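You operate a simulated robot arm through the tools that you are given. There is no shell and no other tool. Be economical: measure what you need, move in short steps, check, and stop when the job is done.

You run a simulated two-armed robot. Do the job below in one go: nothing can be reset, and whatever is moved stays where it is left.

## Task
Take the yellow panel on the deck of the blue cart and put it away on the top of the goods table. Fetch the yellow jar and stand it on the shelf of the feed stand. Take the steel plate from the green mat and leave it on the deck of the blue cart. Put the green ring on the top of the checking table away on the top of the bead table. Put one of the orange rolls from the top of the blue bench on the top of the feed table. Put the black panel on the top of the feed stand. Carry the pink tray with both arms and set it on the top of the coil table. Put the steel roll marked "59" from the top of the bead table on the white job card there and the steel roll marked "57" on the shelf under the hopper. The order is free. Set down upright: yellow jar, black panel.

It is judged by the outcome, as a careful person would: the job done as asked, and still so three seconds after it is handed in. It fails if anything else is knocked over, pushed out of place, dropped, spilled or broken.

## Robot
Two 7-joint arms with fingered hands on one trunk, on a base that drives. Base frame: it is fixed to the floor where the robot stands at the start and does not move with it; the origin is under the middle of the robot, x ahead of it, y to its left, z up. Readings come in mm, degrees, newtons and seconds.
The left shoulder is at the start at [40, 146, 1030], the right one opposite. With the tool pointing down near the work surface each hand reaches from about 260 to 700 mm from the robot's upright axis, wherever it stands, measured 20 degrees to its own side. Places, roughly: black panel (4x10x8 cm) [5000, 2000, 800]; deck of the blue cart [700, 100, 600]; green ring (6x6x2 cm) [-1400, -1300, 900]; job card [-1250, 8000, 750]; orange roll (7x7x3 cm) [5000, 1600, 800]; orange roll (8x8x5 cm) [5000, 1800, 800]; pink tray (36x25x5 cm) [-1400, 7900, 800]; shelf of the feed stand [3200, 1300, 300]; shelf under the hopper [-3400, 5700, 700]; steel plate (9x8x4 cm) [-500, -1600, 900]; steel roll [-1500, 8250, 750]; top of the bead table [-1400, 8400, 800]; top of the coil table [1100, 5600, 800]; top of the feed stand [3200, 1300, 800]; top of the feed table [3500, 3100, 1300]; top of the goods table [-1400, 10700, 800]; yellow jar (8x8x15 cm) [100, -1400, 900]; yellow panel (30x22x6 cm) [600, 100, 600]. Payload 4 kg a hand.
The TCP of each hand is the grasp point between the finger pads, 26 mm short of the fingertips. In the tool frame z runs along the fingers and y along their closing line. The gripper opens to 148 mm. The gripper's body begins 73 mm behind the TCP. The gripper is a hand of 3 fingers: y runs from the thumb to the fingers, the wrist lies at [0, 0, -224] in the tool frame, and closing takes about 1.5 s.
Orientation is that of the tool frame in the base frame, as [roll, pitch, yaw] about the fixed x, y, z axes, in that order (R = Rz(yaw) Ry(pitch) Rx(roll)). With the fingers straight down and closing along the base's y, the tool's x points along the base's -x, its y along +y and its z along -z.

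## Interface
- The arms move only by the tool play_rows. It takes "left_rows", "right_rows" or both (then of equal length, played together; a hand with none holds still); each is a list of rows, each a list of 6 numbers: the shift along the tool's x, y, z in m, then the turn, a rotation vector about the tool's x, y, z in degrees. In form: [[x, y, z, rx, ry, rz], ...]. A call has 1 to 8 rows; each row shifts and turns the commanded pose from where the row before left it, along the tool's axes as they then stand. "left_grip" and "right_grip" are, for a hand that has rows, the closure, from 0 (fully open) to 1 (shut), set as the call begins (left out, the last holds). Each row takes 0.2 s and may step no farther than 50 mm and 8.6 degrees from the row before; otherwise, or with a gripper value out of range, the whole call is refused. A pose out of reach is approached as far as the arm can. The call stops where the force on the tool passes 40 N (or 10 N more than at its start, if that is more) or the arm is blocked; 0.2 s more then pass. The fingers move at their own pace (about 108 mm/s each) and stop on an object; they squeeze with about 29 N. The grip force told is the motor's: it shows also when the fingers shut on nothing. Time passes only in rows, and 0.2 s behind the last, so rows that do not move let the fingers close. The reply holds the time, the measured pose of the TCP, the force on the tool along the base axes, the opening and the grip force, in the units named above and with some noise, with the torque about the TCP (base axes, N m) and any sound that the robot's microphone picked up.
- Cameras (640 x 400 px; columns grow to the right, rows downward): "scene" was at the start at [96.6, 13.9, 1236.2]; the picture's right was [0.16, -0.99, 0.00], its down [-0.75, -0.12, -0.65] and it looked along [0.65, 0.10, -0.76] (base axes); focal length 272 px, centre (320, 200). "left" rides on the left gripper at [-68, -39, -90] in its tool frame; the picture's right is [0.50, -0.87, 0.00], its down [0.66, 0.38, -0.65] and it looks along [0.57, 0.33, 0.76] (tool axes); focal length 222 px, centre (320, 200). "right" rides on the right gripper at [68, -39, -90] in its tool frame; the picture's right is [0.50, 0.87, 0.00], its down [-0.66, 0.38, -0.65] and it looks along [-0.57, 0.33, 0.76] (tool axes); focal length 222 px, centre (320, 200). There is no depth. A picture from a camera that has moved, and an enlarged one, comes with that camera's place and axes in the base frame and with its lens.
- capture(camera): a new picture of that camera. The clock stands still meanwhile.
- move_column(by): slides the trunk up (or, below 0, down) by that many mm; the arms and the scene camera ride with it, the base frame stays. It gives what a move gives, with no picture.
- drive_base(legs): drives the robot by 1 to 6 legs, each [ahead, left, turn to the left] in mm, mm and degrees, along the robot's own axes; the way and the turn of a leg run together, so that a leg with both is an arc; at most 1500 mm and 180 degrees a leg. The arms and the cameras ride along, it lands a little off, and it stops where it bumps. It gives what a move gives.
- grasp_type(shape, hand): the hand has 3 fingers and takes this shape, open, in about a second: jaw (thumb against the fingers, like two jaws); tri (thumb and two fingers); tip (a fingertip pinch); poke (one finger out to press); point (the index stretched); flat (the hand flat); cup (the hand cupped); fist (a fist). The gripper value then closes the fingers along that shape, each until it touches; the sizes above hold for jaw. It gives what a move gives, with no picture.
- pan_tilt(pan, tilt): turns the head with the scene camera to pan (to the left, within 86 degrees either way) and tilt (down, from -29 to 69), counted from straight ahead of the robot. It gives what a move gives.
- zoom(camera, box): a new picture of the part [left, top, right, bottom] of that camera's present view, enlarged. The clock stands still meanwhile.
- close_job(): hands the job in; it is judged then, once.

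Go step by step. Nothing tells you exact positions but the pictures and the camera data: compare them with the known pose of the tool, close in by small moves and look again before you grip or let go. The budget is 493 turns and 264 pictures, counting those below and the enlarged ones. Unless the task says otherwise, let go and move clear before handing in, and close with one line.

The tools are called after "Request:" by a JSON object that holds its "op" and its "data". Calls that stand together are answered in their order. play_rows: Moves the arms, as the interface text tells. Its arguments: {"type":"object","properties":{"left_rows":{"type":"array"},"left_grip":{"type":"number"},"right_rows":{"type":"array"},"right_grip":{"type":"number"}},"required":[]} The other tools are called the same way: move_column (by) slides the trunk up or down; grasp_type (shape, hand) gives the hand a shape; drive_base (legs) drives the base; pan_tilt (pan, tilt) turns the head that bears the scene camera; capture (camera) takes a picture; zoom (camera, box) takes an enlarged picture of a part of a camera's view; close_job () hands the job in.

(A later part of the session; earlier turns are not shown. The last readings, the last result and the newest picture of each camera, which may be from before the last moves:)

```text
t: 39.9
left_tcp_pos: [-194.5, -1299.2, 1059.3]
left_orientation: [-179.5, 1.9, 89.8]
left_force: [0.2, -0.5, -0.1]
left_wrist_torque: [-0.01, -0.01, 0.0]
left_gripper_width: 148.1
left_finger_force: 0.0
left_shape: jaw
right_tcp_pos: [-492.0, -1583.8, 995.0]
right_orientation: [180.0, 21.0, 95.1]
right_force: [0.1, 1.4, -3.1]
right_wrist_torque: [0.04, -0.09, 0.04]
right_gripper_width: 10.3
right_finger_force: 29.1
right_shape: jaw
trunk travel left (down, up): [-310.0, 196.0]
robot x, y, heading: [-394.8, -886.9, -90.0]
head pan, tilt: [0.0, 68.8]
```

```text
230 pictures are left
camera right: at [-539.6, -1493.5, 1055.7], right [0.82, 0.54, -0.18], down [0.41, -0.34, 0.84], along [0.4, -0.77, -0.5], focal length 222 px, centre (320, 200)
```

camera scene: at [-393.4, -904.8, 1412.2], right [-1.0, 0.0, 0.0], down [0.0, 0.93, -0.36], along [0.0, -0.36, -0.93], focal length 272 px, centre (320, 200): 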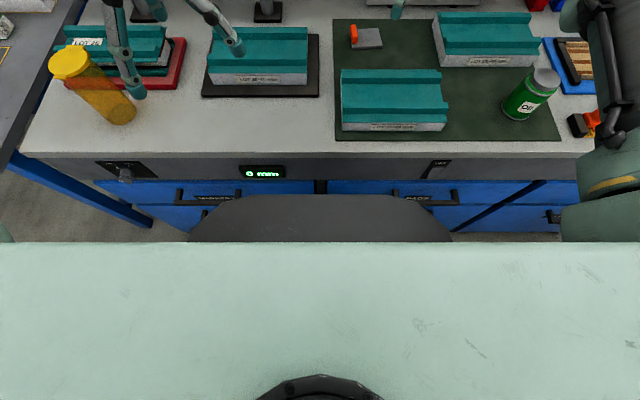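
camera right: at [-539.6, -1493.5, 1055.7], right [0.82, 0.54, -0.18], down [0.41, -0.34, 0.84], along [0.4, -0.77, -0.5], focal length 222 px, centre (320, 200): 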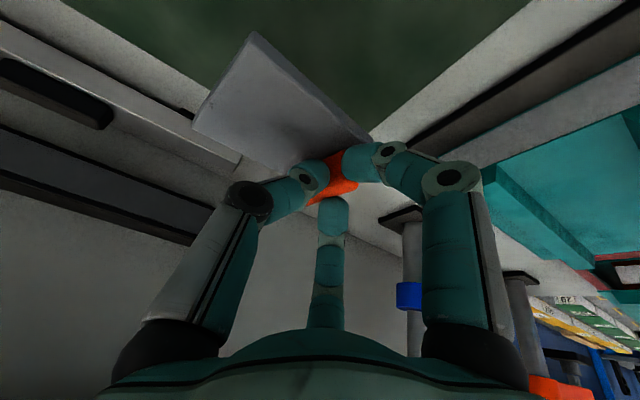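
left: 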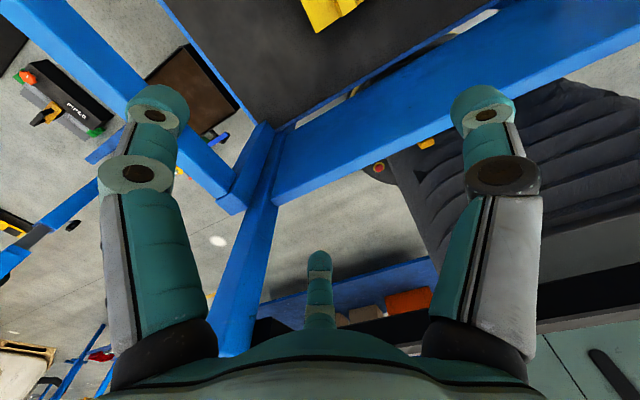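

The plate is held. I'll pull it back, then reposition for the jar at about [102, -1340], with its base near z=860.

Request:
{"op": "play_rows", "data": {"right_rows": [[0.0367, 0, -0.0234, 0, 0, 0], [0.0367, 0, -0.0234, 0, 0, 0], [0.0367, 0, -0.0234, 0, 0, 0], [0.0367, 0, -0.0234, 0, 0, 0], [0.0367, 0, -0.0234, 0, 0, 0], [0.0367, 0, -0.0234, 0, 0, 0], [0.0367, 0, -0.0234, 0, 0, 0]]}}

Request:
{"op": "drive_base", "data": {"legs": [[-150, 0, 0], [0, 300, 0]]}}

Request:
{"op": "play_rows", "data": {"left_rows": [[0, 0, 0, 0, -8.5, 0], [0, 0, 0, 0, -8.5, 0], [0, 0, 0, 0, -8.5, 0], [0, 0, 0, 0, -8.5, 0], [0, 0, 0, 0, -8.5, 0], [0, 0, 0, 0, -8.5, 0], [0, 0, 0, 0, -8.5, 0], [0, 0, 0, 0, -8.5, 0]], "left_grip": 0}}

Request:
{"op": "pan_tilt", "data": {"pan": 10, "tilt": 45}}

Request:
{"op": "capture", "data": {"camera": "scene"}}

Request:
{"op": "capture", "data": {"camera": "left"}}

```text
t: 41.5
left_tcp_pos: [-195.7, -1299.8, 1059.8]
left_orientation: [-179.5, 1.9, 89.8]
left_force: [-0.1, 0.0, 0.4]
left_wrist_torque: [-0.02, 0.01, 0.01]
left_gripper_width: 147.7
left_finger_force: 0.2
left_shape: jaw
right_tcp_pos: [-518.6, -1285.3, 1056.0]
right_orientation: [180.0, 21.1, 95.0]
right_force: [0.0, -0.3, -3.8]
right_wrist_torque: [0.03, -0.07, 0.0]
right_gripper_width: 10.2
right_finger_force: 28.9
right_shape: jaw
trunk travel left (down, up): [-310.0, 196.0]
robot x, y, heading: [-394.5, -886.3, -89.9]
head pan, tilt: [0.0, 68.8]
```

```text
t: 44.5
left_tcp_pos: [110.5, -1149.7, 1058.7]
left_orientation: [-179.7, 1.8, 89.5]
left_force: [-0.4, -0.6, -0.2]
left_wrist_torque: [0.02, 0.0, 0.01]
left_gripper_width: 147.7
left_finger_force: 0.1
left_shape: jaw
right_tcp_pos: [-213.2, -1134.5, 1056.8]
right_orientation: [179.9, 21.0, 94.8]
right_force: [0.5, 0.0, -4.3]
right_wrist_torque: [0.01, -0.06, -0.01]
right_gripper_width: 10.4
right_finger_force: 28.9
right_shape: jaw
trunk travel left (down, up): [-310.0, 196.0]
robot x, y, heading: [-87.0, -734.7, -90.3]
head pan, tilt: [0.0, 68.8]
```

```text
t: 46.3
left_tcp_pos: [93.5, -1230.2, 1160.9]
left_orientation: [-179.9, 68.4, 89.8]
left_force: [0.1, 0.2, -0.4]
left_wrist_torque: [0.04, 0.03, -0.03]
left_gripper_width: 148.2
left_finger_force: 0.0
left_shape: jaw
left hand out of reach, approached as far as the arm can: row 4, 5, 6, 7, 8
right_tcp_pos: [-215.8, -1132.3, 1056.1]
right_orientation: [179.7, 21.1, 94.7]
right_force: [-0.5, -0.1, -3.7]
right_wrist_torque: [-0.02, -0.12, 0.02]
right_gripper_width: 10.5
right_finger_force: 29.0
right_shape: jaw
trunk travel left (down, up): [-310.0, 196.0]
robot x, y, heading: [-85.1, -736.1, -90.4]
head pan, tilt: [0.0, 68.8]
```

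```text
t: 47.2
left_tcp_pos: [96.9, -1232.5, 1156.7]
left_orientation: [-178.7, 68.1, 90.8]
left_force: [0.3, 0.2, -0.5]
left_wrist_torque: [0.01, -0.02, 0.01]
left_gripper_width: 148.0
left_finger_force: 0.0
left_shape: jaw
right_tcp_pos: [-211.5, -1133.7, 1056.5]
right_orientation: [180.0, 21.1, 94.8]
right_force: [-0.5, -0.2, -4.3]
right_wrist_torque: [0.03, -0.07, 0.0]
right_gripper_width: 10.2
right_finger_force: 28.7
right_shape: jaw
trunk travel left (down, up): [-310.0, 196.0]
robot x, y, heading: [-85.7, -735.6, -90.2]
head pan, tilt: [10.0, 45.0]
```

```text
229 pictures are left
camera scene: at [-72.2, -835.4, 1350.8], right [-0.99, -0.17, 0.0], down [-0.12, 0.7, -0.71], along [0.12, -0.7, -0.71], focal length 272 px, centre (320, 200)
```

scene: 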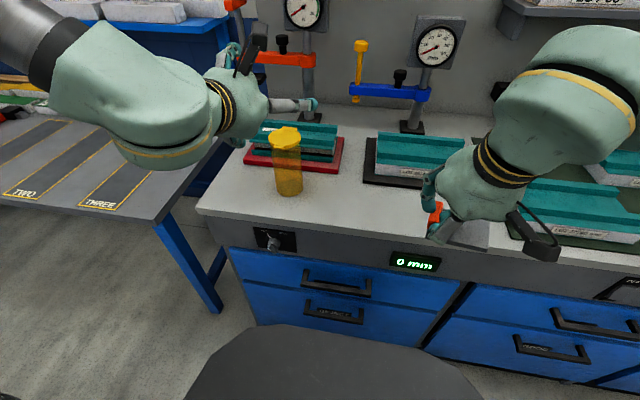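

```text
228 pictures are left
camera left: at [59.3, -1174.4, 1253.2], right [-0.87, 0.19, -0.46], down [0.38, 0.85, -0.37], along [0.32, -0.49, -0.81], focal length 222 px, centre (320, 200)
```

left: 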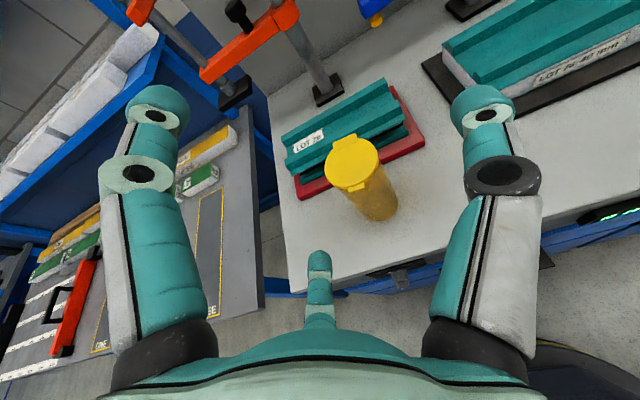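

The jar is at [99, -1357], z 860 to 1010. I'll back the base a bit so the left arm has room to approach horizontally.

Request:
{"op": "drive_base", "data": {"legs": [[-120, 0, 0]]}}

Request:
{"op": "play_rows", "data": {"left_rows": [[0, 0, 0.0, 0, -5, 0], [0, 0, 0.0, 0, -5, 0], [0, 0, 0, 0, -5, 0]]}}

```text
t: 48.4
left_tcp_pos: [99.8, -1114.8, 1158.3]
left_orientation: [-179.2, 68.1, 90.7]
left_force: [0.2, -0.3, 0.4]
left_wrist_torque: [0.0, 0.0, -0.01]
left_gripper_width: 148.0
left_finger_force: 0.1
left_shape: jaw
right_tcp_pos: [-211.2, -1017.1, 1055.9]
right_orientation: [179.9, 21.0, 94.8]
right_force: [0.5, -0.3, -4.8]
right_wrist_torque: [0.01, -0.08, 0.01]
right_gripper_width: 10.3
right_finger_force: 28.6
right_shape: jaw
trunk travel left (down, up): [-310.0, 196.0]
robot x, y, heading: [-84.5, -618.0, -90.0]
head pan, tilt: [10.0, 45.0]
```

```text
t: 49.2
left_tcp_pos: [81.1, -1102.2, 1238.6]
left_orientation: [-179.5, 79.2, 90.8]
left_force: [-0.2, -0.5, -0.3]
left_wrist_torque: [-0.01, 0.02, -0.03]
left_gripper_width: 148.0
left_finger_force: 0.0
left_shape: jaw
left hand out of reach, approached as far as the arm can: row 1, 2, 3
right_tcp_pos: [-211.6, -1015.5, 1057.2]
right_orientation: [179.9, 21.1, 94.7]
right_force: [0.0, 0.1, -3.5]
right_wrist_torque: [0.01, -0.05, -0.02]
right_gripper_width: 10.4
right_finger_force: 28.8
right_shape: jaw
trunk travel left (down, up): [-310.0, 196.0]
robot x, y, heading: [-87.3, -616.5, -90.5]
head pan, tilt: [10.0, 45.0]
```

Request:
{"op": "play_rows", "data": {"left_rows": [[0, 0, 0.05, 0, 0, 0], [0, 0, 0.05, 0, 0, 0], [0, 0, 0.05, 0, 0, 0]]}}

```text
t: 50.0
left_tcp_pos: [72.2, -1253.4, 1238.7]
left_orientation: [-178.6, 79.6, 91.8]
left_force: [-0.7, 0.1, 0.4]
left_wrist_torque: [0.02, 0.02, 0.02]
left_gripper_width: 148.1
left_finger_force: 0.0
left_shape: jaw
left hand out of reach, approached as far as the arm can: row 1, 2
right_tcp_pos: [-211.4, -1016.8, 1055.7]
right_orientation: [-180.0, 20.9, 94.8]
right_force: [0.2, -1.1, -5.1]
right_wrist_torque: [0.06, -0.06, -0.05]
right_gripper_width: 10.1
right_finger_force: 29.0
right_shape: jaw
trunk travel left (down, up): [-310.0, 196.0]
robot x, y, heading: [-86.6, -619.6, -90.2]
head pan, tilt: [10.0, 45.0]
```

Request:
{"op": "play_rows", "data": {"left_rows": [[0.04, 0.005, 0, 0, -8, 0], [0.046, 0.005, 0, 0, 0, 0], [0.046, 0.005, 0, 0, 0, 0], [0.046, 0.005, 0, 0, 0, 0], [0.046, 0.005, 0, 0, 0, 0], [0.046, 0, 0, 0, 0, 0]]}}

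Request:
{"op": "capture", "data": {"camera": "left"}}

Request:
{"op": "capture", "data": {"camera": "scene"}}

```text
t: 51.4
left_tcp_pos: [-39.9, -1248.7, 1187.9]
left_orientation: [-179.8, 82.7, 92.3]
left_force: [-0.4, 1.3, 0.1]
left_wrist_torque: [0.01, 0.01, 0.02]
left_gripper_width: 147.9
left_finger_force: 0.0
left_shape: jaw
left hand out of reach, approached as far as the arm can: row 1, 2, 3, 4, 5, 6
right_tcp_pos: [-212.6, -1014.9, 1055.0]
right_orientation: [179.9, 21.0, 94.8]
right_force: [-0.5, 0.2, -4.3]
right_wrist_torque: [0.05, -0.09, 0.04]
right_gripper_width: 10.4
right_finger_force: 29.7
right_shape: jaw
trunk travel left (down, up): [-310.0, 196.0]
robot x, y, heading: [-83.8, -618.0, -90.3]
head pan, tilt: [10.0, 45.0]
```

```text
227 pictures are left
camera left: at [-82.9, -1169.1, 1265.8], right [-0.87, 0.03, -0.5], down [0.35, 0.74, -0.57], along [0.35, -0.67, -0.66], focal length 222 px, centre (320, 200)
```

left: 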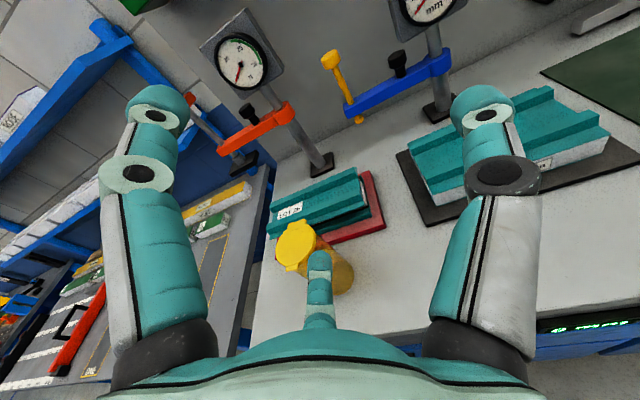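

```text
226 pictures are left
camera scene: at [-73.6, -716.6, 1350.8], right [-0.99, -0.17, 0.0], down [-0.12, 0.7, -0.71], along [0.12, -0.7, -0.71], focal length 272 px, centre (320, 200)
```

scene: 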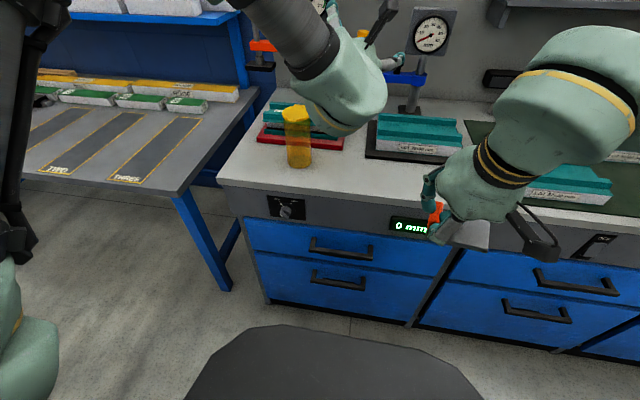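

The horizontal pose is awkward for this arm. I'll use about 45° of tilt instead.

Request:
{"op": "play_rows", "data": {"left_rows": [[0, 0.035, 0, 0, 8, 0], [0, 0.035, 0, 0, 8, 0], [0, 0.035, 0, 0, 8, 0], [0, 0.034, 0, 0, 8, 0], [0, 0, 0, 0, 5.7, 0]]}}

```text
t: 52.6
left_tcp_pos: [95.9, -1244.7, 1187.4]
left_orientation: [-179.7, 45.9, 91.4]
left_force: [-0.5, -0.3, -0.1]
left_wrist_torque: [0.0, -0.03, -0.02]
left_gripper_width: 148.0
left_finger_force: 0.0
left_shape: jaw
right_tcp_pos: [-212.7, -1015.7, 1056.2]
right_orientation: [179.9, 21.0, 94.7]
right_force: [-0.4, 0.1, -4.0]
right_wrist_torque: [0.04, -0.06, 0.01]
right_gripper_width: 10.0
right_finger_force: 29.0
right_shape: jaw
trunk travel left (down, up): [-310.0, 196.0]
robot x, y, heading: [-84.4, -618.7, -90.2]
head pan, tilt: [10.0, 45.0]
```

Request:
{"op": "play_rows", "data": {"left_rows": [[0.02, 0.001, 0.0336, 0, 0, 0], [0.02, 0.001, 0.0336, 0, 0, 0], [0.02, 0.001, 0.0336, 0, 0, 0], [0.02, 0.001, 0.0336, 0, 0, 0]]}}

Request:
{"op": "capture", "data": {"camera": "left"}}

Request:
{"op": "capture", "data": {"camera": "scene"}}

```text
t: 53.6
left_tcp_pos: [102.9, -1288.2, 1035.3]
left_orientation: [-179.7, 46.1, 91.5]
left_force: [0.4, 0.3, 0.1]
left_wrist_torque: [0.0, 0.02, -0.02]
left_gripper_width: 148.3
left_finger_force: 0.1
left_shape: jaw
right_tcp_pos: [-210.9, -1016.0, 1055.1]
right_orientation: [180.0, 20.9, 94.8]
right_force: [0.3, -0.3, -3.4]
right_wrist_torque: [0.04, -0.1, -0.01]
right_gripper_width: 10.2
right_finger_force: 28.5
right_shape: jaw
trunk travel left (down, up): [-310.0, 196.0]
robot x, y, heading: [-85.9, -616.3, -90.0]
head pan, tilt: [10.0, 45.0]
```

```text
225 pictures are left
camera left: at [63.8, -1271.0, 1147.0], right [-0.87, 0.33, -0.36], down [0.36, 0.93, -0.02], along [0.33, -0.14, -0.93], focal length 222 px, centre (320, 200)
```

left: 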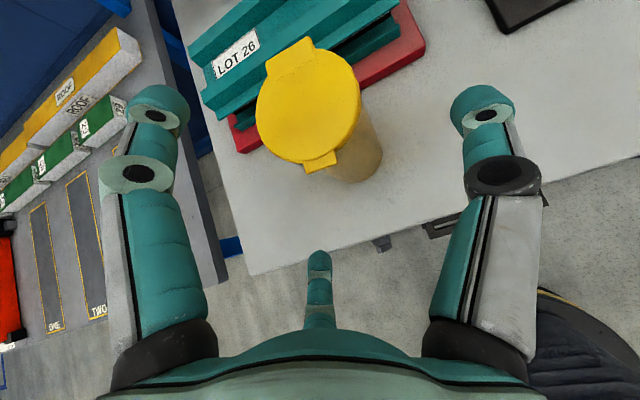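

```text
224 pictures are left
camera scene: at [-71.7, -717.9, 1350.7], right [-0.99, -0.17, 0.0], down [-0.12, 0.7, -0.71], along [0.12, -0.7, -0.71], focal length 272 px, centre (320, 200)
```

scene: 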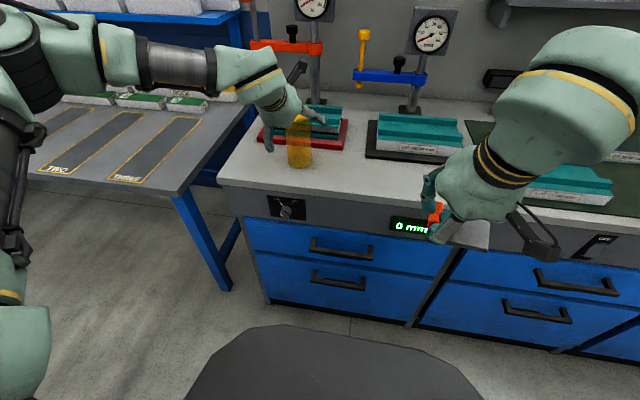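

Request:
{"op": "play_rows", "data": {"left_rows": [[0.001, -0.0023, 0.0325, 0, 0, 0], [0.001, -0.0023, 0.0325, 0, 0, 0], [0.001, -0.0023, 0.0325, 0, 0, 0]]}}

Request:
{"op": "capture", "data": {"camera": "left"}}

```text
t: 54.4
left_tcp_pos: [97.7, -1355.9, 965.4]
left_orientation: [-179.7, 46.2, 91.4]
left_force: [0.0, 0.3, -0.3]
left_wrist_torque: [0.0, 0.02, 0.0]
left_gripper_width: 148.1
left_finger_force: 0.0
left_shape: jaw
right_tcp_pos: [-211.4, -1013.8, 1056.2]
right_orientation: [179.9, 21.0, 94.8]
right_force: [0.1, 0.1, -3.5]
right_wrist_torque: [0.04, -0.08, -0.01]
right_gripper_width: 10.4
right_finger_force: 29.1
right_shape: jaw
trunk travel left (down, up): [-310.0, 196.0]
robot x, y, heading: [-86.6, -616.7, -90.2]
head pan, tilt: [10.0, 45.0]
```

```text
223 pictures are left
camera left: at [58.5, -1337.4, 1078.0], right [-0.87, 0.33, -0.36], down [0.36, 0.93, -0.02], along [0.33, -0.15, -0.93], focal length 222 px, centre (320, 200)
```

left: 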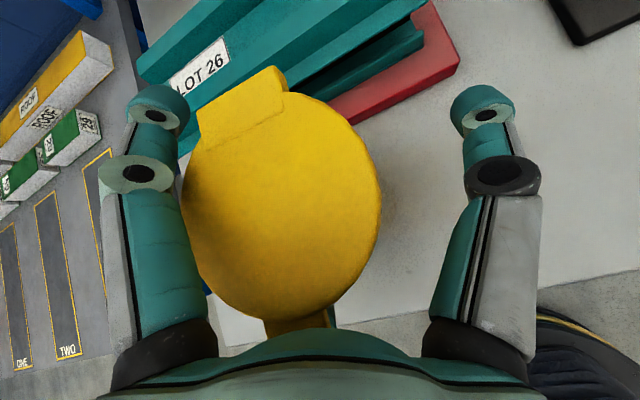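

Request:
{"op": "play_rows", "data": {"left_rows": [[0, 0, 0, 0, 0, 0], [0, 0, 0, 0, 0, 0], [0, 0, 0, 0, 0, 0], [0, 0, 0, 0, 0, 0], [0, 0, 0, 0, 0, 0], [0, 0, 0, 0, 0, 0]], "left_grip": 1}}

Request:
{"op": "capture", "data": {"camera": "scene"}}

```text
t: 55.8
left_tcp_pos: [96.8, -1352.8, 968.4]
left_orientation: [-179.8, 46.2, 91.4]
left_force: [-1.4, 2.1, 7.3]
left_wrist_torque: [0.35, 0.33, 0.04]
left_gripper_width: 75.2
left_finger_force: 28.7
left_shape: jaw
right_tcp_pos: [-213.2, -1013.3, 1055.5]
right_orientation: [179.9, 21.1, 94.7]
right_force: [-1.1, 0.1, -3.7]
right_wrist_torque: [0.06, -0.1, 0.04]
right_gripper_width: 10.0
right_finger_force: 28.5
right_shape: jaw
trunk travel left (down, up): [-310.0, 196.0]
robot x, y, heading: [-86.9, -619.6, -90.0]
head pan, tilt: [10.0, 45.0]
```

```text
222 pictures are left
camera scene: at [-72.9, -715.0, 1351.0], right [-0.99, -0.17, 0.0], down [-0.12, 0.7, -0.71], along [0.12, -0.7, -0.71], focal length 272 px, centre (320, 200)
```

scene: 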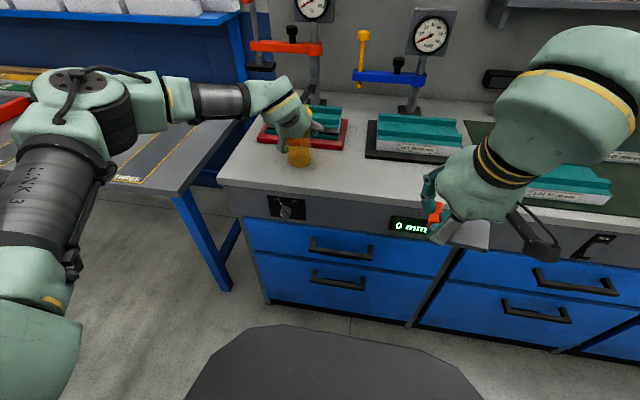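

Request:
{"op": "play_rows", "data": {"left_rows": [[-0.011, 0, -0.0105, 0, 0, 0], [-0.011, 0, -0.0105, 0, 0, 0], [-0.03, 0, -0.03, 0, 0, 0], [-0.03, 0, -0.03, 0, 0, 0], [-0.03, 0, -0.03, 0, 0, 0]]}}

Request:
{"op": "capture", "data": {"camera": "scene"}}

Request:
{"op": "capture", "data": {"camera": "left"}}

```text
t: 57.0
left_tcp_pos: [95.8, -1350.5, 1128.6]
left_orientation: [-179.7, 46.0, 91.4]
left_force: [0.0, 0.3, -2.8]
left_wrist_torque: [-0.01, -0.01, 0.0]
left_gripper_width: 67.9
left_finger_force: 29.5
left_shape: jaw
right_tcp_pos: [-211.4, -1014.0, 1056.1]
right_orientation: [180.0, 21.1, 94.9]
right_force: [0.3, 0.5, -3.5]
right_wrist_torque: [0.04, -0.07, 0.02]
right_gripper_width: 10.3
right_finger_force: 29.4
right_shape: jaw
trunk travel left (down, up): [-310.0, 196.0]
robot x, y, heading: [-82.5, -618.9, -90.1]
head pan, tilt: [10.0, 45.0]
```

```text
221 pictures are left
camera scene: at [-72.8, -715.6, 1350.9], right [-0.99, -0.17, 0.0], down [-0.12, 0.7, -0.71], along [0.12, -0.7, -0.71], focal length 272 px, centre (320, 200)
```

scene: 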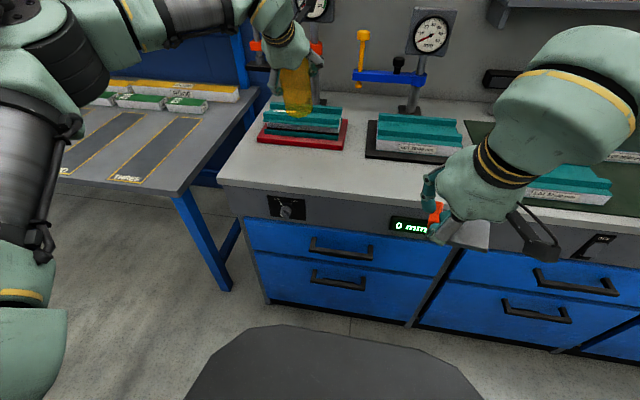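

```text
220 pictures are left
camera left: at [56.6, -1333.0, 1239.0], right [-0.87, 0.33, -0.36], down [0.36, 0.93, -0.02], along [0.33, -0.15, -0.93], focal length 222 px, centre (320, 200)
```

left: 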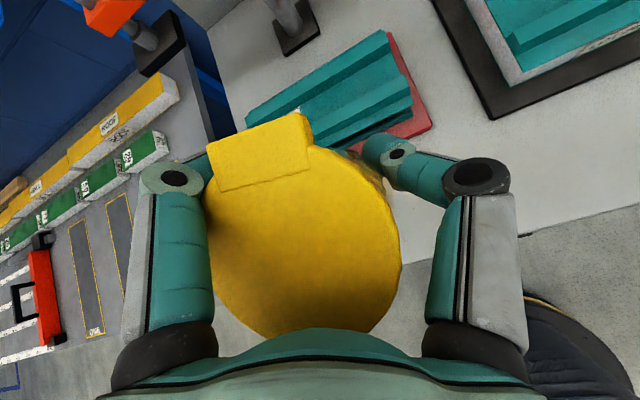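

Both items are held. I'll pull the jar in, reverse toward the cart, and turn to face it.

Request:
{"op": "play_rows", "data": {"left_rows": [[0.0254, 0, -0.0335, 0, 0, 0], [0.0254, 0, -0.0335, 0, 0, 0], [0.0254, 0, -0.0335, 0, 0, 0], [0.0254, 0, -0.0335, 0, 0, 0], [0.0254, 0, -0.0335, 0, 0, 0]]}}

Request:
{"op": "drive_base", "data": {"legs": [[-880, 100, 0], [0, 0, 90]]}}

Request:
{"op": "pan_tilt", "data": {"pan": 0, "tilt": 45}}

Request:
{"op": "capture", "data": {"camera": "scene"}}

```text
t: 58.2
left_tcp_pos: [93.2, -1141.8, 1151.9]
left_orientation: [-179.9, 46.1, 91.5]
left_force: [0.3, -0.1, -2.3]
left_wrist_torque: [0.01, 0.01, -0.01]
left_gripper_width: 67.6
left_finger_force: 28.8
left_shape: jaw
right_tcp_pos: [-210.4, -1015.0, 1054.7]
right_orientation: [179.9, 21.0, 94.8]
right_force: [0.4, 0.5, -2.7]
right_wrist_torque: [0.0, -0.09, 0.02]
right_gripper_width: 10.3
right_finger_force: 29.0
right_shape: jaw
trunk travel left (down, up): [-310.0, 196.0]
robot x, y, heading: [-82.8, -615.4, -90.3]
head pan, tilt: [10.0, 45.0]
```

```text
t: 66.8
left_tcp_pos: [548.5, 451.9, 1149.6]
left_orientation: [-179.8, 46.2, -178.7]
left_force: [0.5, 0.2, -2.1]
left_wrist_torque: [0.01, -0.01, -0.02]
left_gripper_width: 67.6
left_finger_force: 29.1
left_shape: jaw
right_tcp_pos: [420.5, 149.7, 1055.0]
right_orientation: [-180.0, 21.0, -175.3]
right_force: [0.2, -0.2, -4.1]
right_wrist_torque: [0.07, 0.0, 0.05]
right_gripper_width: 10.2
right_finger_force: 28.6
right_shape: jaw
trunk travel left (down, up): [-310.0, 196.0]
robot x, y, heading: [21.3, 275.2, -0.5]
head pan, tilt: [10.0, 45.0]
```

```text
t: 67.5
left_tcp_pos: [548.3, 451.1, 1150.8]
left_orientation: [-179.8, 46.1, -178.6]
left_force: [-0.5, 0.1, -2.4]
left_wrist_torque: [-0.03, 0.0, 0.01]
left_gripper_width: 67.7
left_finger_force: 29.4
left_shape: jaw
right_tcp_pos: [420.7, 148.2, 1055.7]
right_orientation: [180.0, 21.0, -175.3]
right_force: [0.0, -0.6, -4.0]
right_wrist_torque: [0.07, 0.06, 0.01]
right_gripper_width: 10.3
right_finger_force: 28.7
right_shape: jaw
trunk travel left (down, up): [-310.0, 196.0]
robot x, y, heading: [21.8, 277.7, -0.4]
head pan, tilt: [0.0, 45.0]
```

```text
219 pictures are left
camera scene: at [123.9, 277.1, 1350.8], right [0.0, -1.0, 0.0], down [-0.71, 0.0, -0.71], along [0.71, 0.0, -0.71], focal length 272 px, centre (320, 200)
```

scene: 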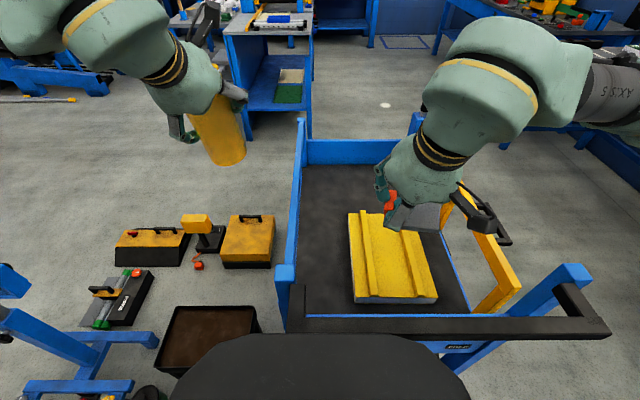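

Request:
{"op": "zoom", "data": {"camera": "scene", "box": [340, 140, 520, 252]}}

Request:
{"op": "capture", "data": {"camera": "right"}}

```text
3.56 times, centred on (430, 196) of scene
camera zoom: at [123.9, 277.1, 1350.8], right [0.0, -1.0, 0.0], down [-0.71, 0.0, -0.71], along [0.71, 0.0, -0.71], focal length 965 px, centre (-71, 214)
```

zoom: 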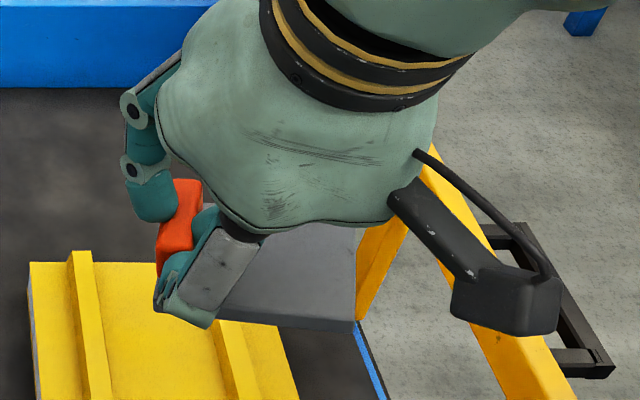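

```text
217 pictures are left
camera right: at [328.0, 101.9, 1117.1], right [-0.54, 0.82, -0.18], down [0.35, 0.41, 0.85], along [0.77, 0.39, -0.5], focal length 222 px, centre (320, 200)
```

right: 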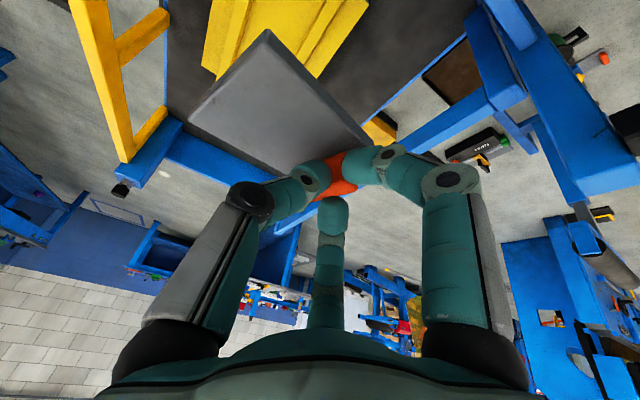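

Request:
{"op": "play_rows", "data": {"right_rows": [[-0.0254, 0.0192, 0.0365, 0, 0, 0], [-0.0254, 0.0192, 0.0365, 0, 0, 0], [-0.0254, 0.0192, 0.0365, 0, 0, 0], [-0.0254, 0.0192, 0.0365, 0, 0, 0], [-0.0254, 0.0192, 0.0365, 0, 0, 0], [-0.0254, 0.0192, 0.0365, 0, 0, 0]]}}

Request:
{"op": "capture", "data": {"camera": "scene"}}

```text
t: 68.9
left_tcp_pos: [550.1, 453.6, 1148.8]
left_orientation: [-179.6, 46.0, -178.7]
left_force: [-0.1, -0.2, -2.6]
left_wrist_torque: [0.0, -0.01, 0.0]
left_gripper_width: 67.9
left_finger_force: 28.4
left_shape: jaw
right_tcp_pos: [632.6, 282.4, 904.4]
right_orientation: [-179.8, 20.9, -175.3]
right_force: [-0.3, 0.8, -4.3]
right_wrist_torque: [0.09, 0.06, 0.02]
right_gripper_width: 9.9
right_finger_force: 29.1
right_shape: jaw
trunk travel left (down, up): [-310.0, 196.0]
robot x, y, heading: [19.0, 278.8, -0.4]
head pan, tilt: [0.0, 45.0]
```

```text
216 pictures are left
camera scene: at [125.4, 278.4, 1350.7], right [-0.01, -1.0, 0.0], down [-0.71, 0.0, -0.71], along [0.71, 0.0, -0.71], focal length 272 px, centre (320, 200)
```

scene: 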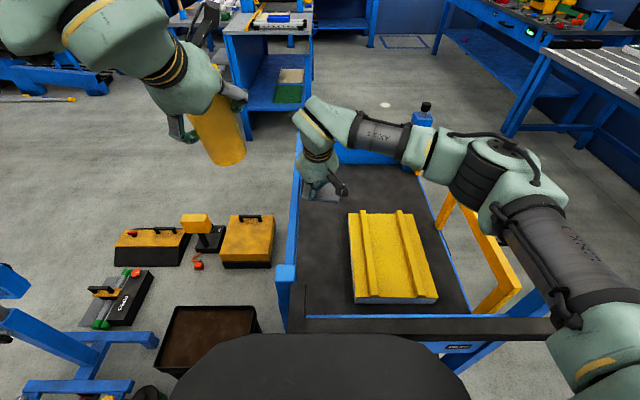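

Request:
{"op": "play_rows", "data": {"right_rows": [[0.0179, 0, 0.0465, 0, 0, 0], [0.0179, 0, 0.0465, 0, 0, 0], [0.0179, 0, 0.0465, 0, 0, 0]]}}

Request:
{"op": "capture", "data": {"camera": "scene"}}

Request:
{"op": "capture", "data": {"camera": "right"}}

```text
t: 69.7
left_tcp_pos: [549.2, 452.0, 1149.9]
left_orientation: [-179.9, 46.0, -178.7]
left_force: [0.6, -0.1, -2.1]
left_wrist_torque: [0.03, 0.04, 0.03]
left_gripper_width: 67.5
left_finger_force: 28.7
left_shape: jaw
right_tcp_pos: [631.1, 279.9, 756.4]
right_orientation: [179.9, 21.1, -175.3]
right_force: [-0.1, -0.3, -3.1]
right_wrist_torque: [0.03, 0.03, -0.02]
right_gripper_width: 10.1
right_finger_force: 28.4
right_shape: jaw
trunk travel left (down, up): [-310.0, 196.0]
robot x, y, heading: [19.2, 275.8, -0.2]
head pan, tilt: [0.0, 45.0]
```

```text
215 pictures are left
camera scene: at [124.3, 276.8, 1350.8], right [-0.01, -1.0, 0.0], down [-0.71, 0.0, -0.71], along [0.71, 0.0, -0.71], focal length 272 px, centre (320, 200)
```

scene: 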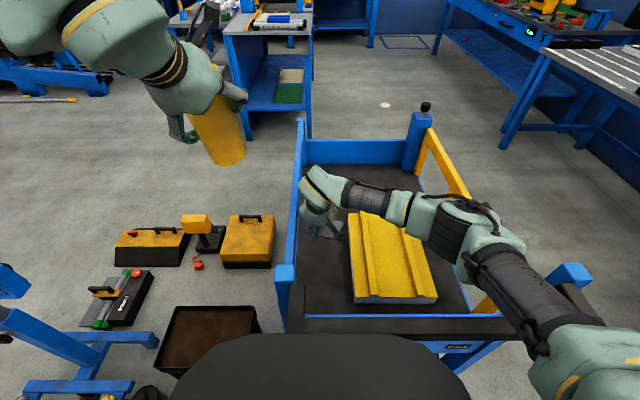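

```text
214 pictures are left
camera right: at [538.7, 233.3, 817.4], right [-0.54, 0.82, -0.18], down [0.34, 0.41, 0.85], along [0.77, 0.39, -0.5], focal length 222 px, centre (320, 200)
```

right: 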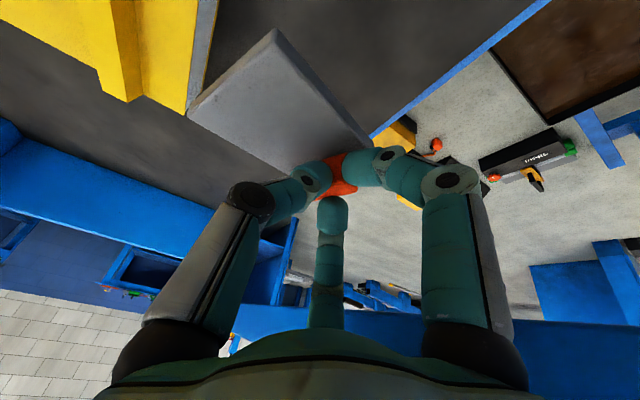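

Request:
{"op": "play_rows", "data": {"right_rows": [[0.0107, -0.006, 0.028, 0, 0, 0], [0.0107, -0.004, 0.028, 0, 0, 0]]}}

Request:
{"op": "capture", "data": {"camera": "right"}}

Request:
{"op": "zoom", "data": {"camera": "scene", "box": [270, 150, 430, 250]}}

```text
t: 70.3
left_tcp_pos: [551.0, 450.6, 1153.7]
left_orientation: [-179.7, 46.0, -178.7]
left_force: [-0.6, -0.5, -2.9]
left_wrist_torque: [-0.01, 0.03, 0.01]
left_gripper_width: 67.5
left_finger_force: 29.2
left_shape: jaw
right_tcp_pos: [643.2, 264.6, 711.5]
right_orientation: [-179.9, 22.3, -175.5]
right_force: [0.6, -0.4, -4.7]
right_wrist_torque: [0.08, -0.01, 0.02]
right_gripper_width: 10.0
right_finger_force: 28.7
right_shape: jaw
trunk travel left (down, up): [-310.0, 196.0]
robot x, y, heading: [23.4, 274.9, -0.3]
head pan, tilt: [0.0, 45.0]
```

```text
213 pictures are left
camera right: at [549.9, 219.1, 771.0], right [-0.53, 0.83, -0.19], down [0.33, 0.41, 0.85], along [0.78, 0.39, -0.49], focal length 222 px, centre (320, 200)
```

right: 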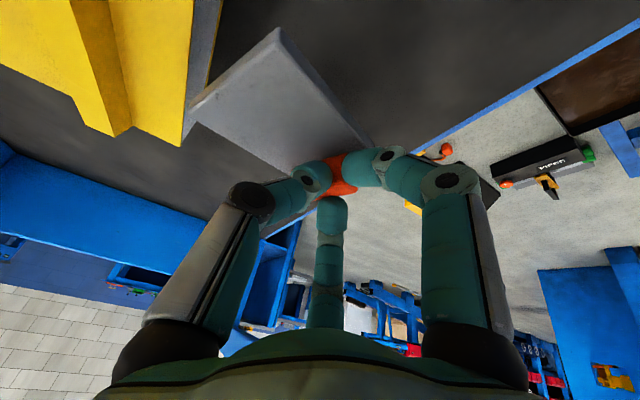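

```text
4.00 times, centred on (350, 200) of scene
camera zoom: at [125.9, 275.0, 1353.3], right [-0.01, -1.0, 0.0], down [-0.71, 0.0, -0.71], along [0.71, 0.0, -0.71], focal length 1086 px, centre (200, 200)
```

zoom: 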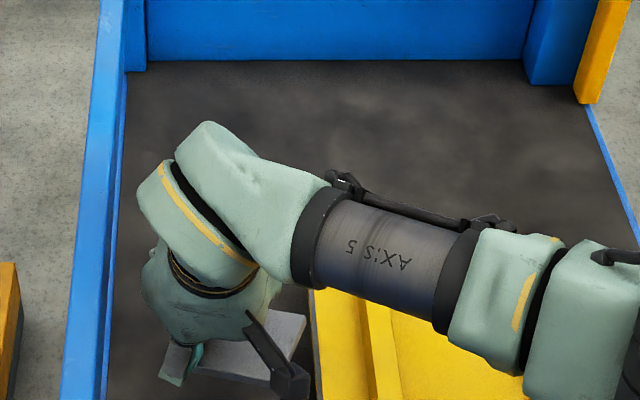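

The upper arm seems to rest on the handle bar, so I'll raise the trunk to gain clearance and then lower the hand again.

Request:
{"op": "move_column", "data": {"by": 150}}

Request:
{"op": "play_rows", "data": {"right_rows": [[0.0179, 0, 0.0465, 0, 0, 0], [0.0179, 0, 0.0465, 0, 0, 0], [0.0179, 0, 0.0465, 0, 0, 0], [0.008, 0, 0.021, 0, 0, 0]]}}

Request:
{"op": "capture", "data": {"camera": "scene"}}

Request:
{"op": "capture", "data": {"camera": "right"}}

```text
t: 72.1
left_tcp_pos: [548.4, 452.5, 1300.7]
left_orientation: [-179.8, 46.1, -178.7]
left_force: [-0.6, 0.3, -2.4]
left_wrist_torque: [0.03, 0.01, 0.0]
left_gripper_width: 67.6
left_finger_force: 29.2
left_shape: jaw
right_tcp_pos: [631.6, 271.2, 847.9]
right_orientation: [-180.0, 21.0, -175.4]
right_force: [-0.3, -0.3, -4.3]
right_wrist_torque: [0.07, 0.03, 0.01]
right_gripper_width: 9.9
right_finger_force: 28.6
right_shape: jaw
trunk travel left (down, up): [-460.0, 46.0]
robot x, y, heading: [22.0, 277.2, -0.2]
head pan, tilt: [0.0, 45.0]
```

```text
t: 72.9
left_tcp_pos: [546.7, 447.8, 1301.4]
left_orientation: [-179.9, 46.1, -179.1]
left_force: [0.7, -0.4, -2.0]
left_wrist_torque: [0.02, 0.0, -0.01]
left_gripper_width: 67.5
left_finger_force: 29.3
left_shape: jaw
right_tcp_pos: [633.2, 295.4, 729.6]
right_orientation: [177.0, 22.8, -173.1]
right_force: [-2.5, -8.8, 3.2]
right_wrist_torque: [0.82, -0.09, 0.42]
right_gripper_width: 6.7
right_finger_force: 28.8
right_shape: jaw
right hand out of reach, approached as far as the arm can: row 3
trunk travel left (down, up): [-460.0, 46.0]
robot x, y, heading: [22.7, 273.2, -0.5]
head pan, tilt: [0.0, 45.0]
stopped in row 3 (right hand): the force on the tool passed its limit at 154 N (the readings are from after the stop); the commanded pose is now the measured one
```

```text
211 pictures are left
camera scene: at [120.7, 273.2, 1502.1], right [-0.01, -1.0, 0.0], down [-0.71, 0.01, -0.71], along [0.71, -0.01, -0.71], focal length 272 px, centre (320, 200)
```

scene: 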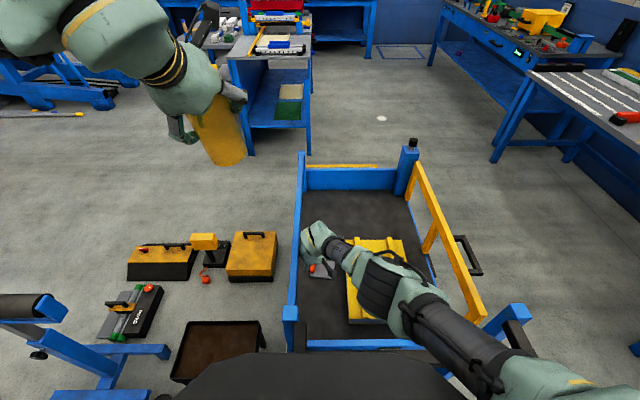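

```text
210 pictures are left
camera right: at [542.4, 240.1, 786.3], right [-0.58, 0.8, -0.15], down [0.3, 0.38, 0.87], along [0.76, 0.46, -0.46], focal length 222 px, centre (320, 200)
```

right: 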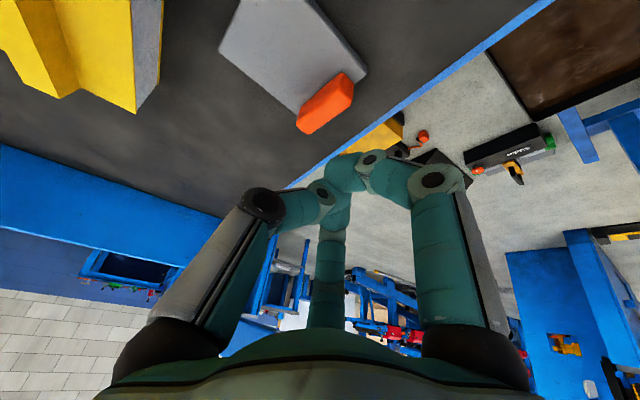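

The steel plate slipped out of the grip and seems to lie on the deck. I'll lift the hand away and inspect.

Request:
{"op": "play_rows", "data": {"right_rows": [[-0.018, 0, -0.045, 0, 0, 0], [-0.018, 0, -0.045, 0, 0, 0], [-0.018, 0, -0.045, 0, 0, 0], [-0.018, 0, -0.045, 0, 0, 0], [-0.018, 0, -0.045, 0, 0, 0]], "right_grip": 0.8}}

Request:
{"op": "zoom", "data": {"camera": "scene", "box": [270, 140, 510, 290]}}

```text
t: 74.1
left_tcp_pos: [547.5, 450.1, 1302.2]
left_orientation: [-179.8, 46.1, -178.8]
left_force: [-0.5, 0.6, -1.8]
left_wrist_torque: [0.0, 0.02, 0.02]
left_gripper_width: 67.4
left_finger_force: 28.8
left_shape: jaw
right_tcp_pos: [631.5, 289.9, 972.7]
right_orientation: [177.1, 22.6, -173.0]
right_force: [-1.0, 0.8, 0.0]
right_wrist_torque: [0.0, -0.01, -0.03]
right_gripper_width: 29.2
right_finger_force: 0.1
right_shape: jaw
trunk travel left (down, up): [-460.0, 46.0]
robot x, y, heading: [25.5, 275.5, -0.6]
head pan, tilt: [0.0, 45.0]
```

```text
2.67 times, centred on (390, 215) of scene
camera zoom: at [122.6, 276.6, 1502.0], right [-0.01, -1.0, 0.0], down [-0.71, 0.01, -0.71], along [0.71, -0.01, -0.71], focal length 724 px, centre (133, 160)
```

zoom: 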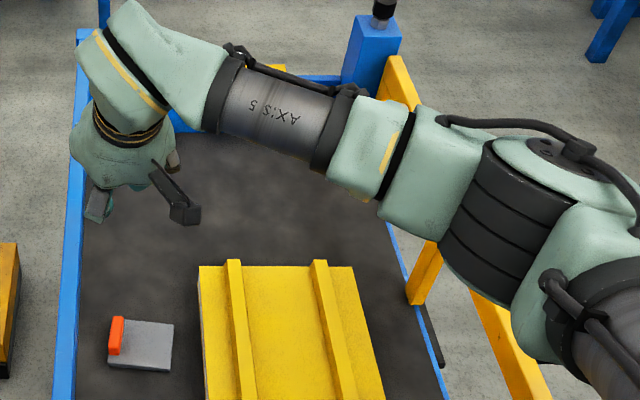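

The plate lies flat on the cart deck. Next comes the jar: I'll raise the hand and drive along the aisle toward the feed stand.

Request:
{"op": "play_rows", "data": {"right_rows": [[-0.018, 0, -0.046, 0, 0, 0], [-0.018, 0, -0.046, 0, 0, 0], [-0.018, 0, -0.046, 0, 0, 0], [-0.018, 0, -0.046, 0, 0, 0]]}}

Request:
{"op": "drive_base", "data": {"legs": [[-400, 0, 0], [0, -830, 0], [1350, 0, 0], [1350, 0, 0], [0, 900, 0]]}}

Request:
{"op": "pan_tilt", "data": {"pan": 25, "tilt": 25}}

Request:
{"op": "capture", "data": {"camera": "scene"}}

```text
t: 75.1
left_tcp_pos: [548.9, 451.7, 1300.0]
left_orientation: [-179.7, 46.2, -178.8]
left_force: [-0.3, 0.6, -2.0]
left_wrist_torque: [0.02, -0.01, -0.01]
left_gripper_width: 67.4
left_finger_force: 28.7
left_shape: jaw
right_tcp_pos: [628.6, 278.9, 1168.4]
right_orientation: [177.3, 22.7, -172.8]
right_force: [-0.6, -0.4, -0.5]
right_wrist_torque: [0.0, -0.01, 0.02]
right_gripper_width: 29.4
right_finger_force: 0.0
right_shape: jaw
trunk travel left (down, up): [-460.0, 46.0]
robot x, y, heading: [23.0, 272.9, -0.4]
head pan, tilt: [0.0, 45.0]
```

```text
t: 97.5
left_tcp_pos: [2920.5, 197.8, 1304.3]
left_orientation: [-179.6, 46.3, 173.7]
left_force: [-1.9, 0.5, -2.0]
left_wrist_torque: [-0.04, 0.0, -0.05]
left_gripper_width: 67.2
left_finger_force: 29.5
left_shape: jaw
right_tcp_pos: [2979.3, 15.6, 1171.6]
right_orientation: [177.4, 23.1, 179.5]
right_force: [-1.0, 0.7, 0.7]
right_wrist_torque: [-0.04, -0.06, 0.03]
right_gripper_width: 29.3
right_finger_force: 0.0
right_shape: jaw
trunk travel left (down, up): [-460.0, 46.0]
robot x, y, heading: [2383.9, 89.4, -8.1]
head pan, tilt: [0.0, 45.0]
stopped in leg 5: the robot was blocked; the commanded pose is now the measured one
```

```text
t: 98.4
left_tcp_pos: [2935.7, 192.0, 1299.1]
left_orientation: [-179.9, 45.8, 173.2]
left_force: [-0.1, -0.5, -2.5]
left_wrist_torque: [0.01, 0.02, 0.01]
left_gripper_width: 67.4
left_finger_force: 28.8
left_shape: jaw
right_tcp_pos: [2991.3, 10.6, 1164.7]
right_orientation: [177.1, 22.6, 179.2]
right_force: [0.1, 0.0, 0.3]
right_wrist_torque: [0.0, 0.03, -0.02]
right_gripper_width: 29.7
right_finger_force: 0.0
right_shape: jaw
trunk travel left (down, up): [-460.0, 46.0]
robot x, y, heading: [2383.2, 90.9, -8.4]
head pan, tilt: [25.0, 25.0]
```

```text
208 pictures are left
camera scene: at [2498.4, 115.3, 1532.1], right [0.29, -0.96, 0.0], down [-0.41, -0.12, -0.91], along [0.87, 0.26, -0.43], focal length 272 px, centre (320, 200)
```

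scene: 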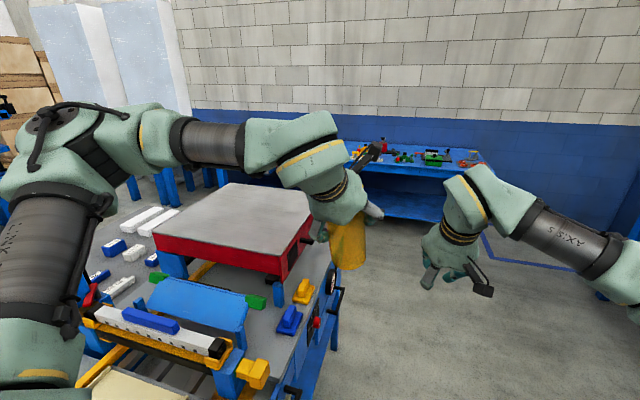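

The base bumped something while moving left. I'll back away to the right and look left and down.

Request:
{"op": "drive_base", "data": {"legs": [[0, -200, 0], [0, 0, 8.4]]}}

Request:
{"op": "pan_tilt", "data": {"pan": 60, "tilt": 45}}

Request:
{"op": "capture", "data": {"camera": "scene"}}

Request:
{"op": "pan_tilt", "data": {"pan": 25, "tilt": 50}}

Request:
{"op": "capture", "data": {"camera": "scene"}}

```text
t: 100.6
left_tcp_pos: [2882.7, 73.1, 1300.9]
left_orientation: [-179.9, 45.9, -178.3]
left_force: [1.1, -0.2, -3.3]
left_wrist_torque: [0.0, 0.0, 0.02]
left_gripper_width: 67.2
left_finger_force: 28.9
left_shape: jaw
right_tcp_pos: [2965.2, -98.7, 1166.3]
right_orientation: [177.2, 22.5, -172.4]
right_force: [1.1, -0.8, 0.6]
right_wrist_torque: [-0.02, 0.04, -0.01]
right_gripper_width: 29.3
right_finger_force: 0.1
right_shape: jaw
trunk travel left (down, up): [-460.0, 46.0]
robot x, y, heading: [2356.8, -112.5, 0.1]
head pan, tilt: [25.0, 25.0]
```

```text
t: 101.6
left_tcp_pos: [2881.9, 72.2, 1300.4]
left_orientation: [-179.9, 46.0, -178.3]
left_force: [-0.1, -0.6, -2.3]
left_wrist_torque: [-0.01, -0.01, -0.04]
left_gripper_width: 67.3
left_finger_force: 29.1
left_shape: jaw
right_tcp_pos: [2965.2, -98.2, 1165.5]
right_orientation: [177.1, 22.6, -172.4]
right_force: [0.0, -0.6, -0.1]
right_wrist_torque: [0.01, 0.0, -0.04]
right_gripper_width: 29.5
right_finger_force: 0.0
right_shape: jaw
trunk travel left (down, up): [-460.0, 46.0]
robot x, y, heading: [2354.1, -104.8, 0.0]
head pan, tilt: [60.0, 45.0]
```

```text
207 pictures are left
camera scene: at [2418.5, -36.3, 1501.9], right [0.87, -0.5, 0.0], down [-0.35, -0.61, -0.71], along [0.35, 0.61, -0.71], focal length 272 px, centre (320, 200)
```

scene: 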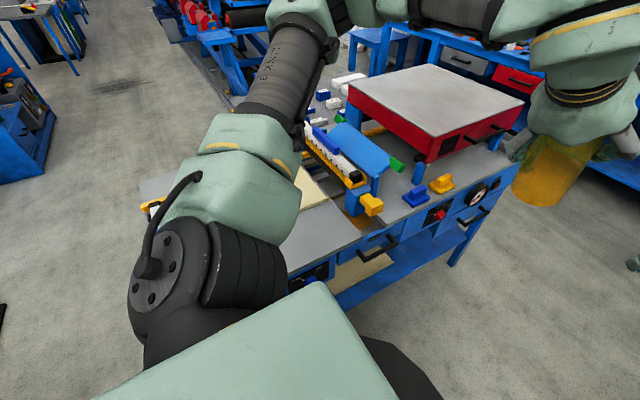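

```text
t: 102.6
left_tcp_pos: [2883.0, 71.9, 1301.7]
left_orientation: [-179.8, 45.8, -178.3]
left_force: [0.0, 0.0, -2.3]
left_wrist_torque: [0.01, 0.01, -0.02]
left_gripper_width: 67.5
left_finger_force: 29.3
left_shape: jaw
right_tcp_pos: [2964.9, -99.5, 1165.2]
right_orientation: [177.2, 22.5, -172.3]
right_force: [0.1, -0.3, -0.6]
right_wrist_torque: [0.0, -0.03, -0.01]
right_gripper_width: 29.4
right_finger_force: 0.0
right_shape: jaw
trunk travel left (down, up): [-460.0, 46.0]
robot x, y, heading: [2357.5, -111.0, 0.4]
head pan, tilt: [25.0, 50.0]
```

```text
206 pictures are left
camera scene: at [2447.4, -73.7, 1495.0], right [0.43, -0.9, 0.0], down [-0.69, -0.33, -0.64], along [0.58, 0.27, -0.77], focal length 272 px, centre (320, 200)
```

scene: 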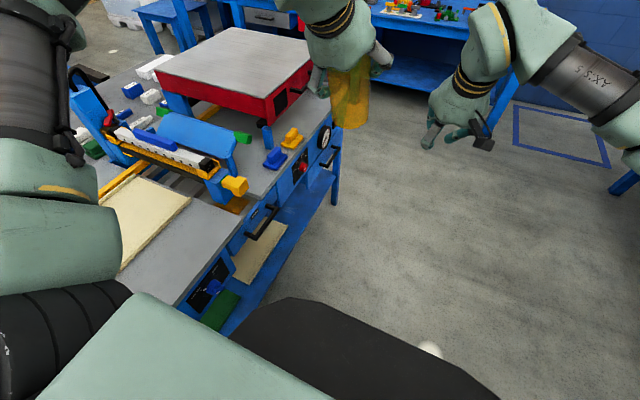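

The feed stand's -y face is near y≈350, running along x from 2.5 to 3.6 m, with mats on the lower shelf. I'll look at its end from farther back.

Request:
{"op": "drive_base", "data": {"legs": [[-600, -50, 0], [0, 600, 0]]}}

Request:
{"op": "pan_tilt", "data": {"pan": 20, "tilt": 25}}

Request:
{"op": "capture", "data": {"camera": "scene"}}

```text
t: 109.0
left_tcp_pos: [2275.1, 613.4, 1301.0]
left_orientation: [-179.9, 45.8, -178.1]
left_force: [-0.4, 0.3, -2.7]
left_wrist_torque: [-0.01, 0.03, 0.04]
left_gripper_width: 67.5
left_finger_force: 28.6
left_shape: jaw
right_tcp_pos: [2358.9, 441.4, 1164.8]
right_orientation: [177.0, 22.6, -172.3]
right_force: [-0.2, -0.2, -0.7]
right_wrist_torque: [0.0, -0.01, 0.03]
right_gripper_width: 29.5
right_finger_force: 0.0
right_shape: jaw
trunk travel left (down, up): [-460.0, 46.0]
robot x, y, heading: [1751.1, 432.0, 0.0]
head pan, tilt: [25.0, 50.0]
```

```text
t: 109.9
left_tcp_pos: [2274.6, 616.4, 1300.5]
left_orientation: [-179.8, 45.8, -178.2]
left_force: [-0.7, 0.3, -2.1]
left_wrist_torque: [-0.01, 0.02, 0.02]
left_gripper_width: 67.4
left_finger_force: 28.0
left_shape: jaw
right_tcp_pos: [2358.8, 443.4, 1166.3]
right_orientation: [177.2, 22.5, -172.2]
right_force: [0.3, 0.2, 0.0]
right_wrist_torque: [-0.05, 0.03, 0.0]
right_gripper_width: 29.5
right_finger_force: 0.0
right_shape: jaw
trunk travel left (down, up): [-460.0, 46.0]
robot x, y, heading: [1748.5, 431.9, 0.5]
head pan, tilt: [20.0, 25.0]
```

```text
205 pictures are left
camera scene: at [1857.5, 467.4, 1532.4], right [0.35, -0.94, 0.0], down [-0.4, -0.15, -0.91], along [0.85, 0.31, -0.42], focal length 272 px, centre (320, 200)
```

scene: 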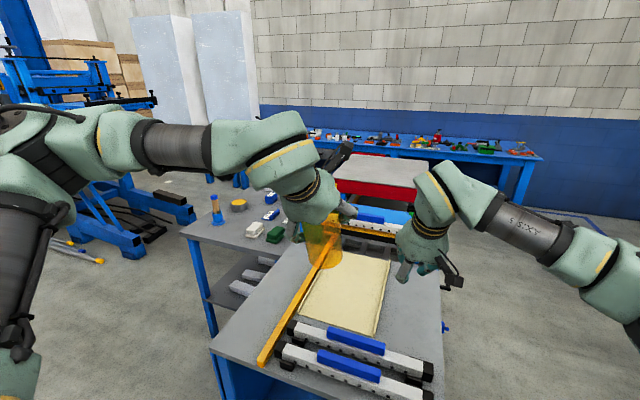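

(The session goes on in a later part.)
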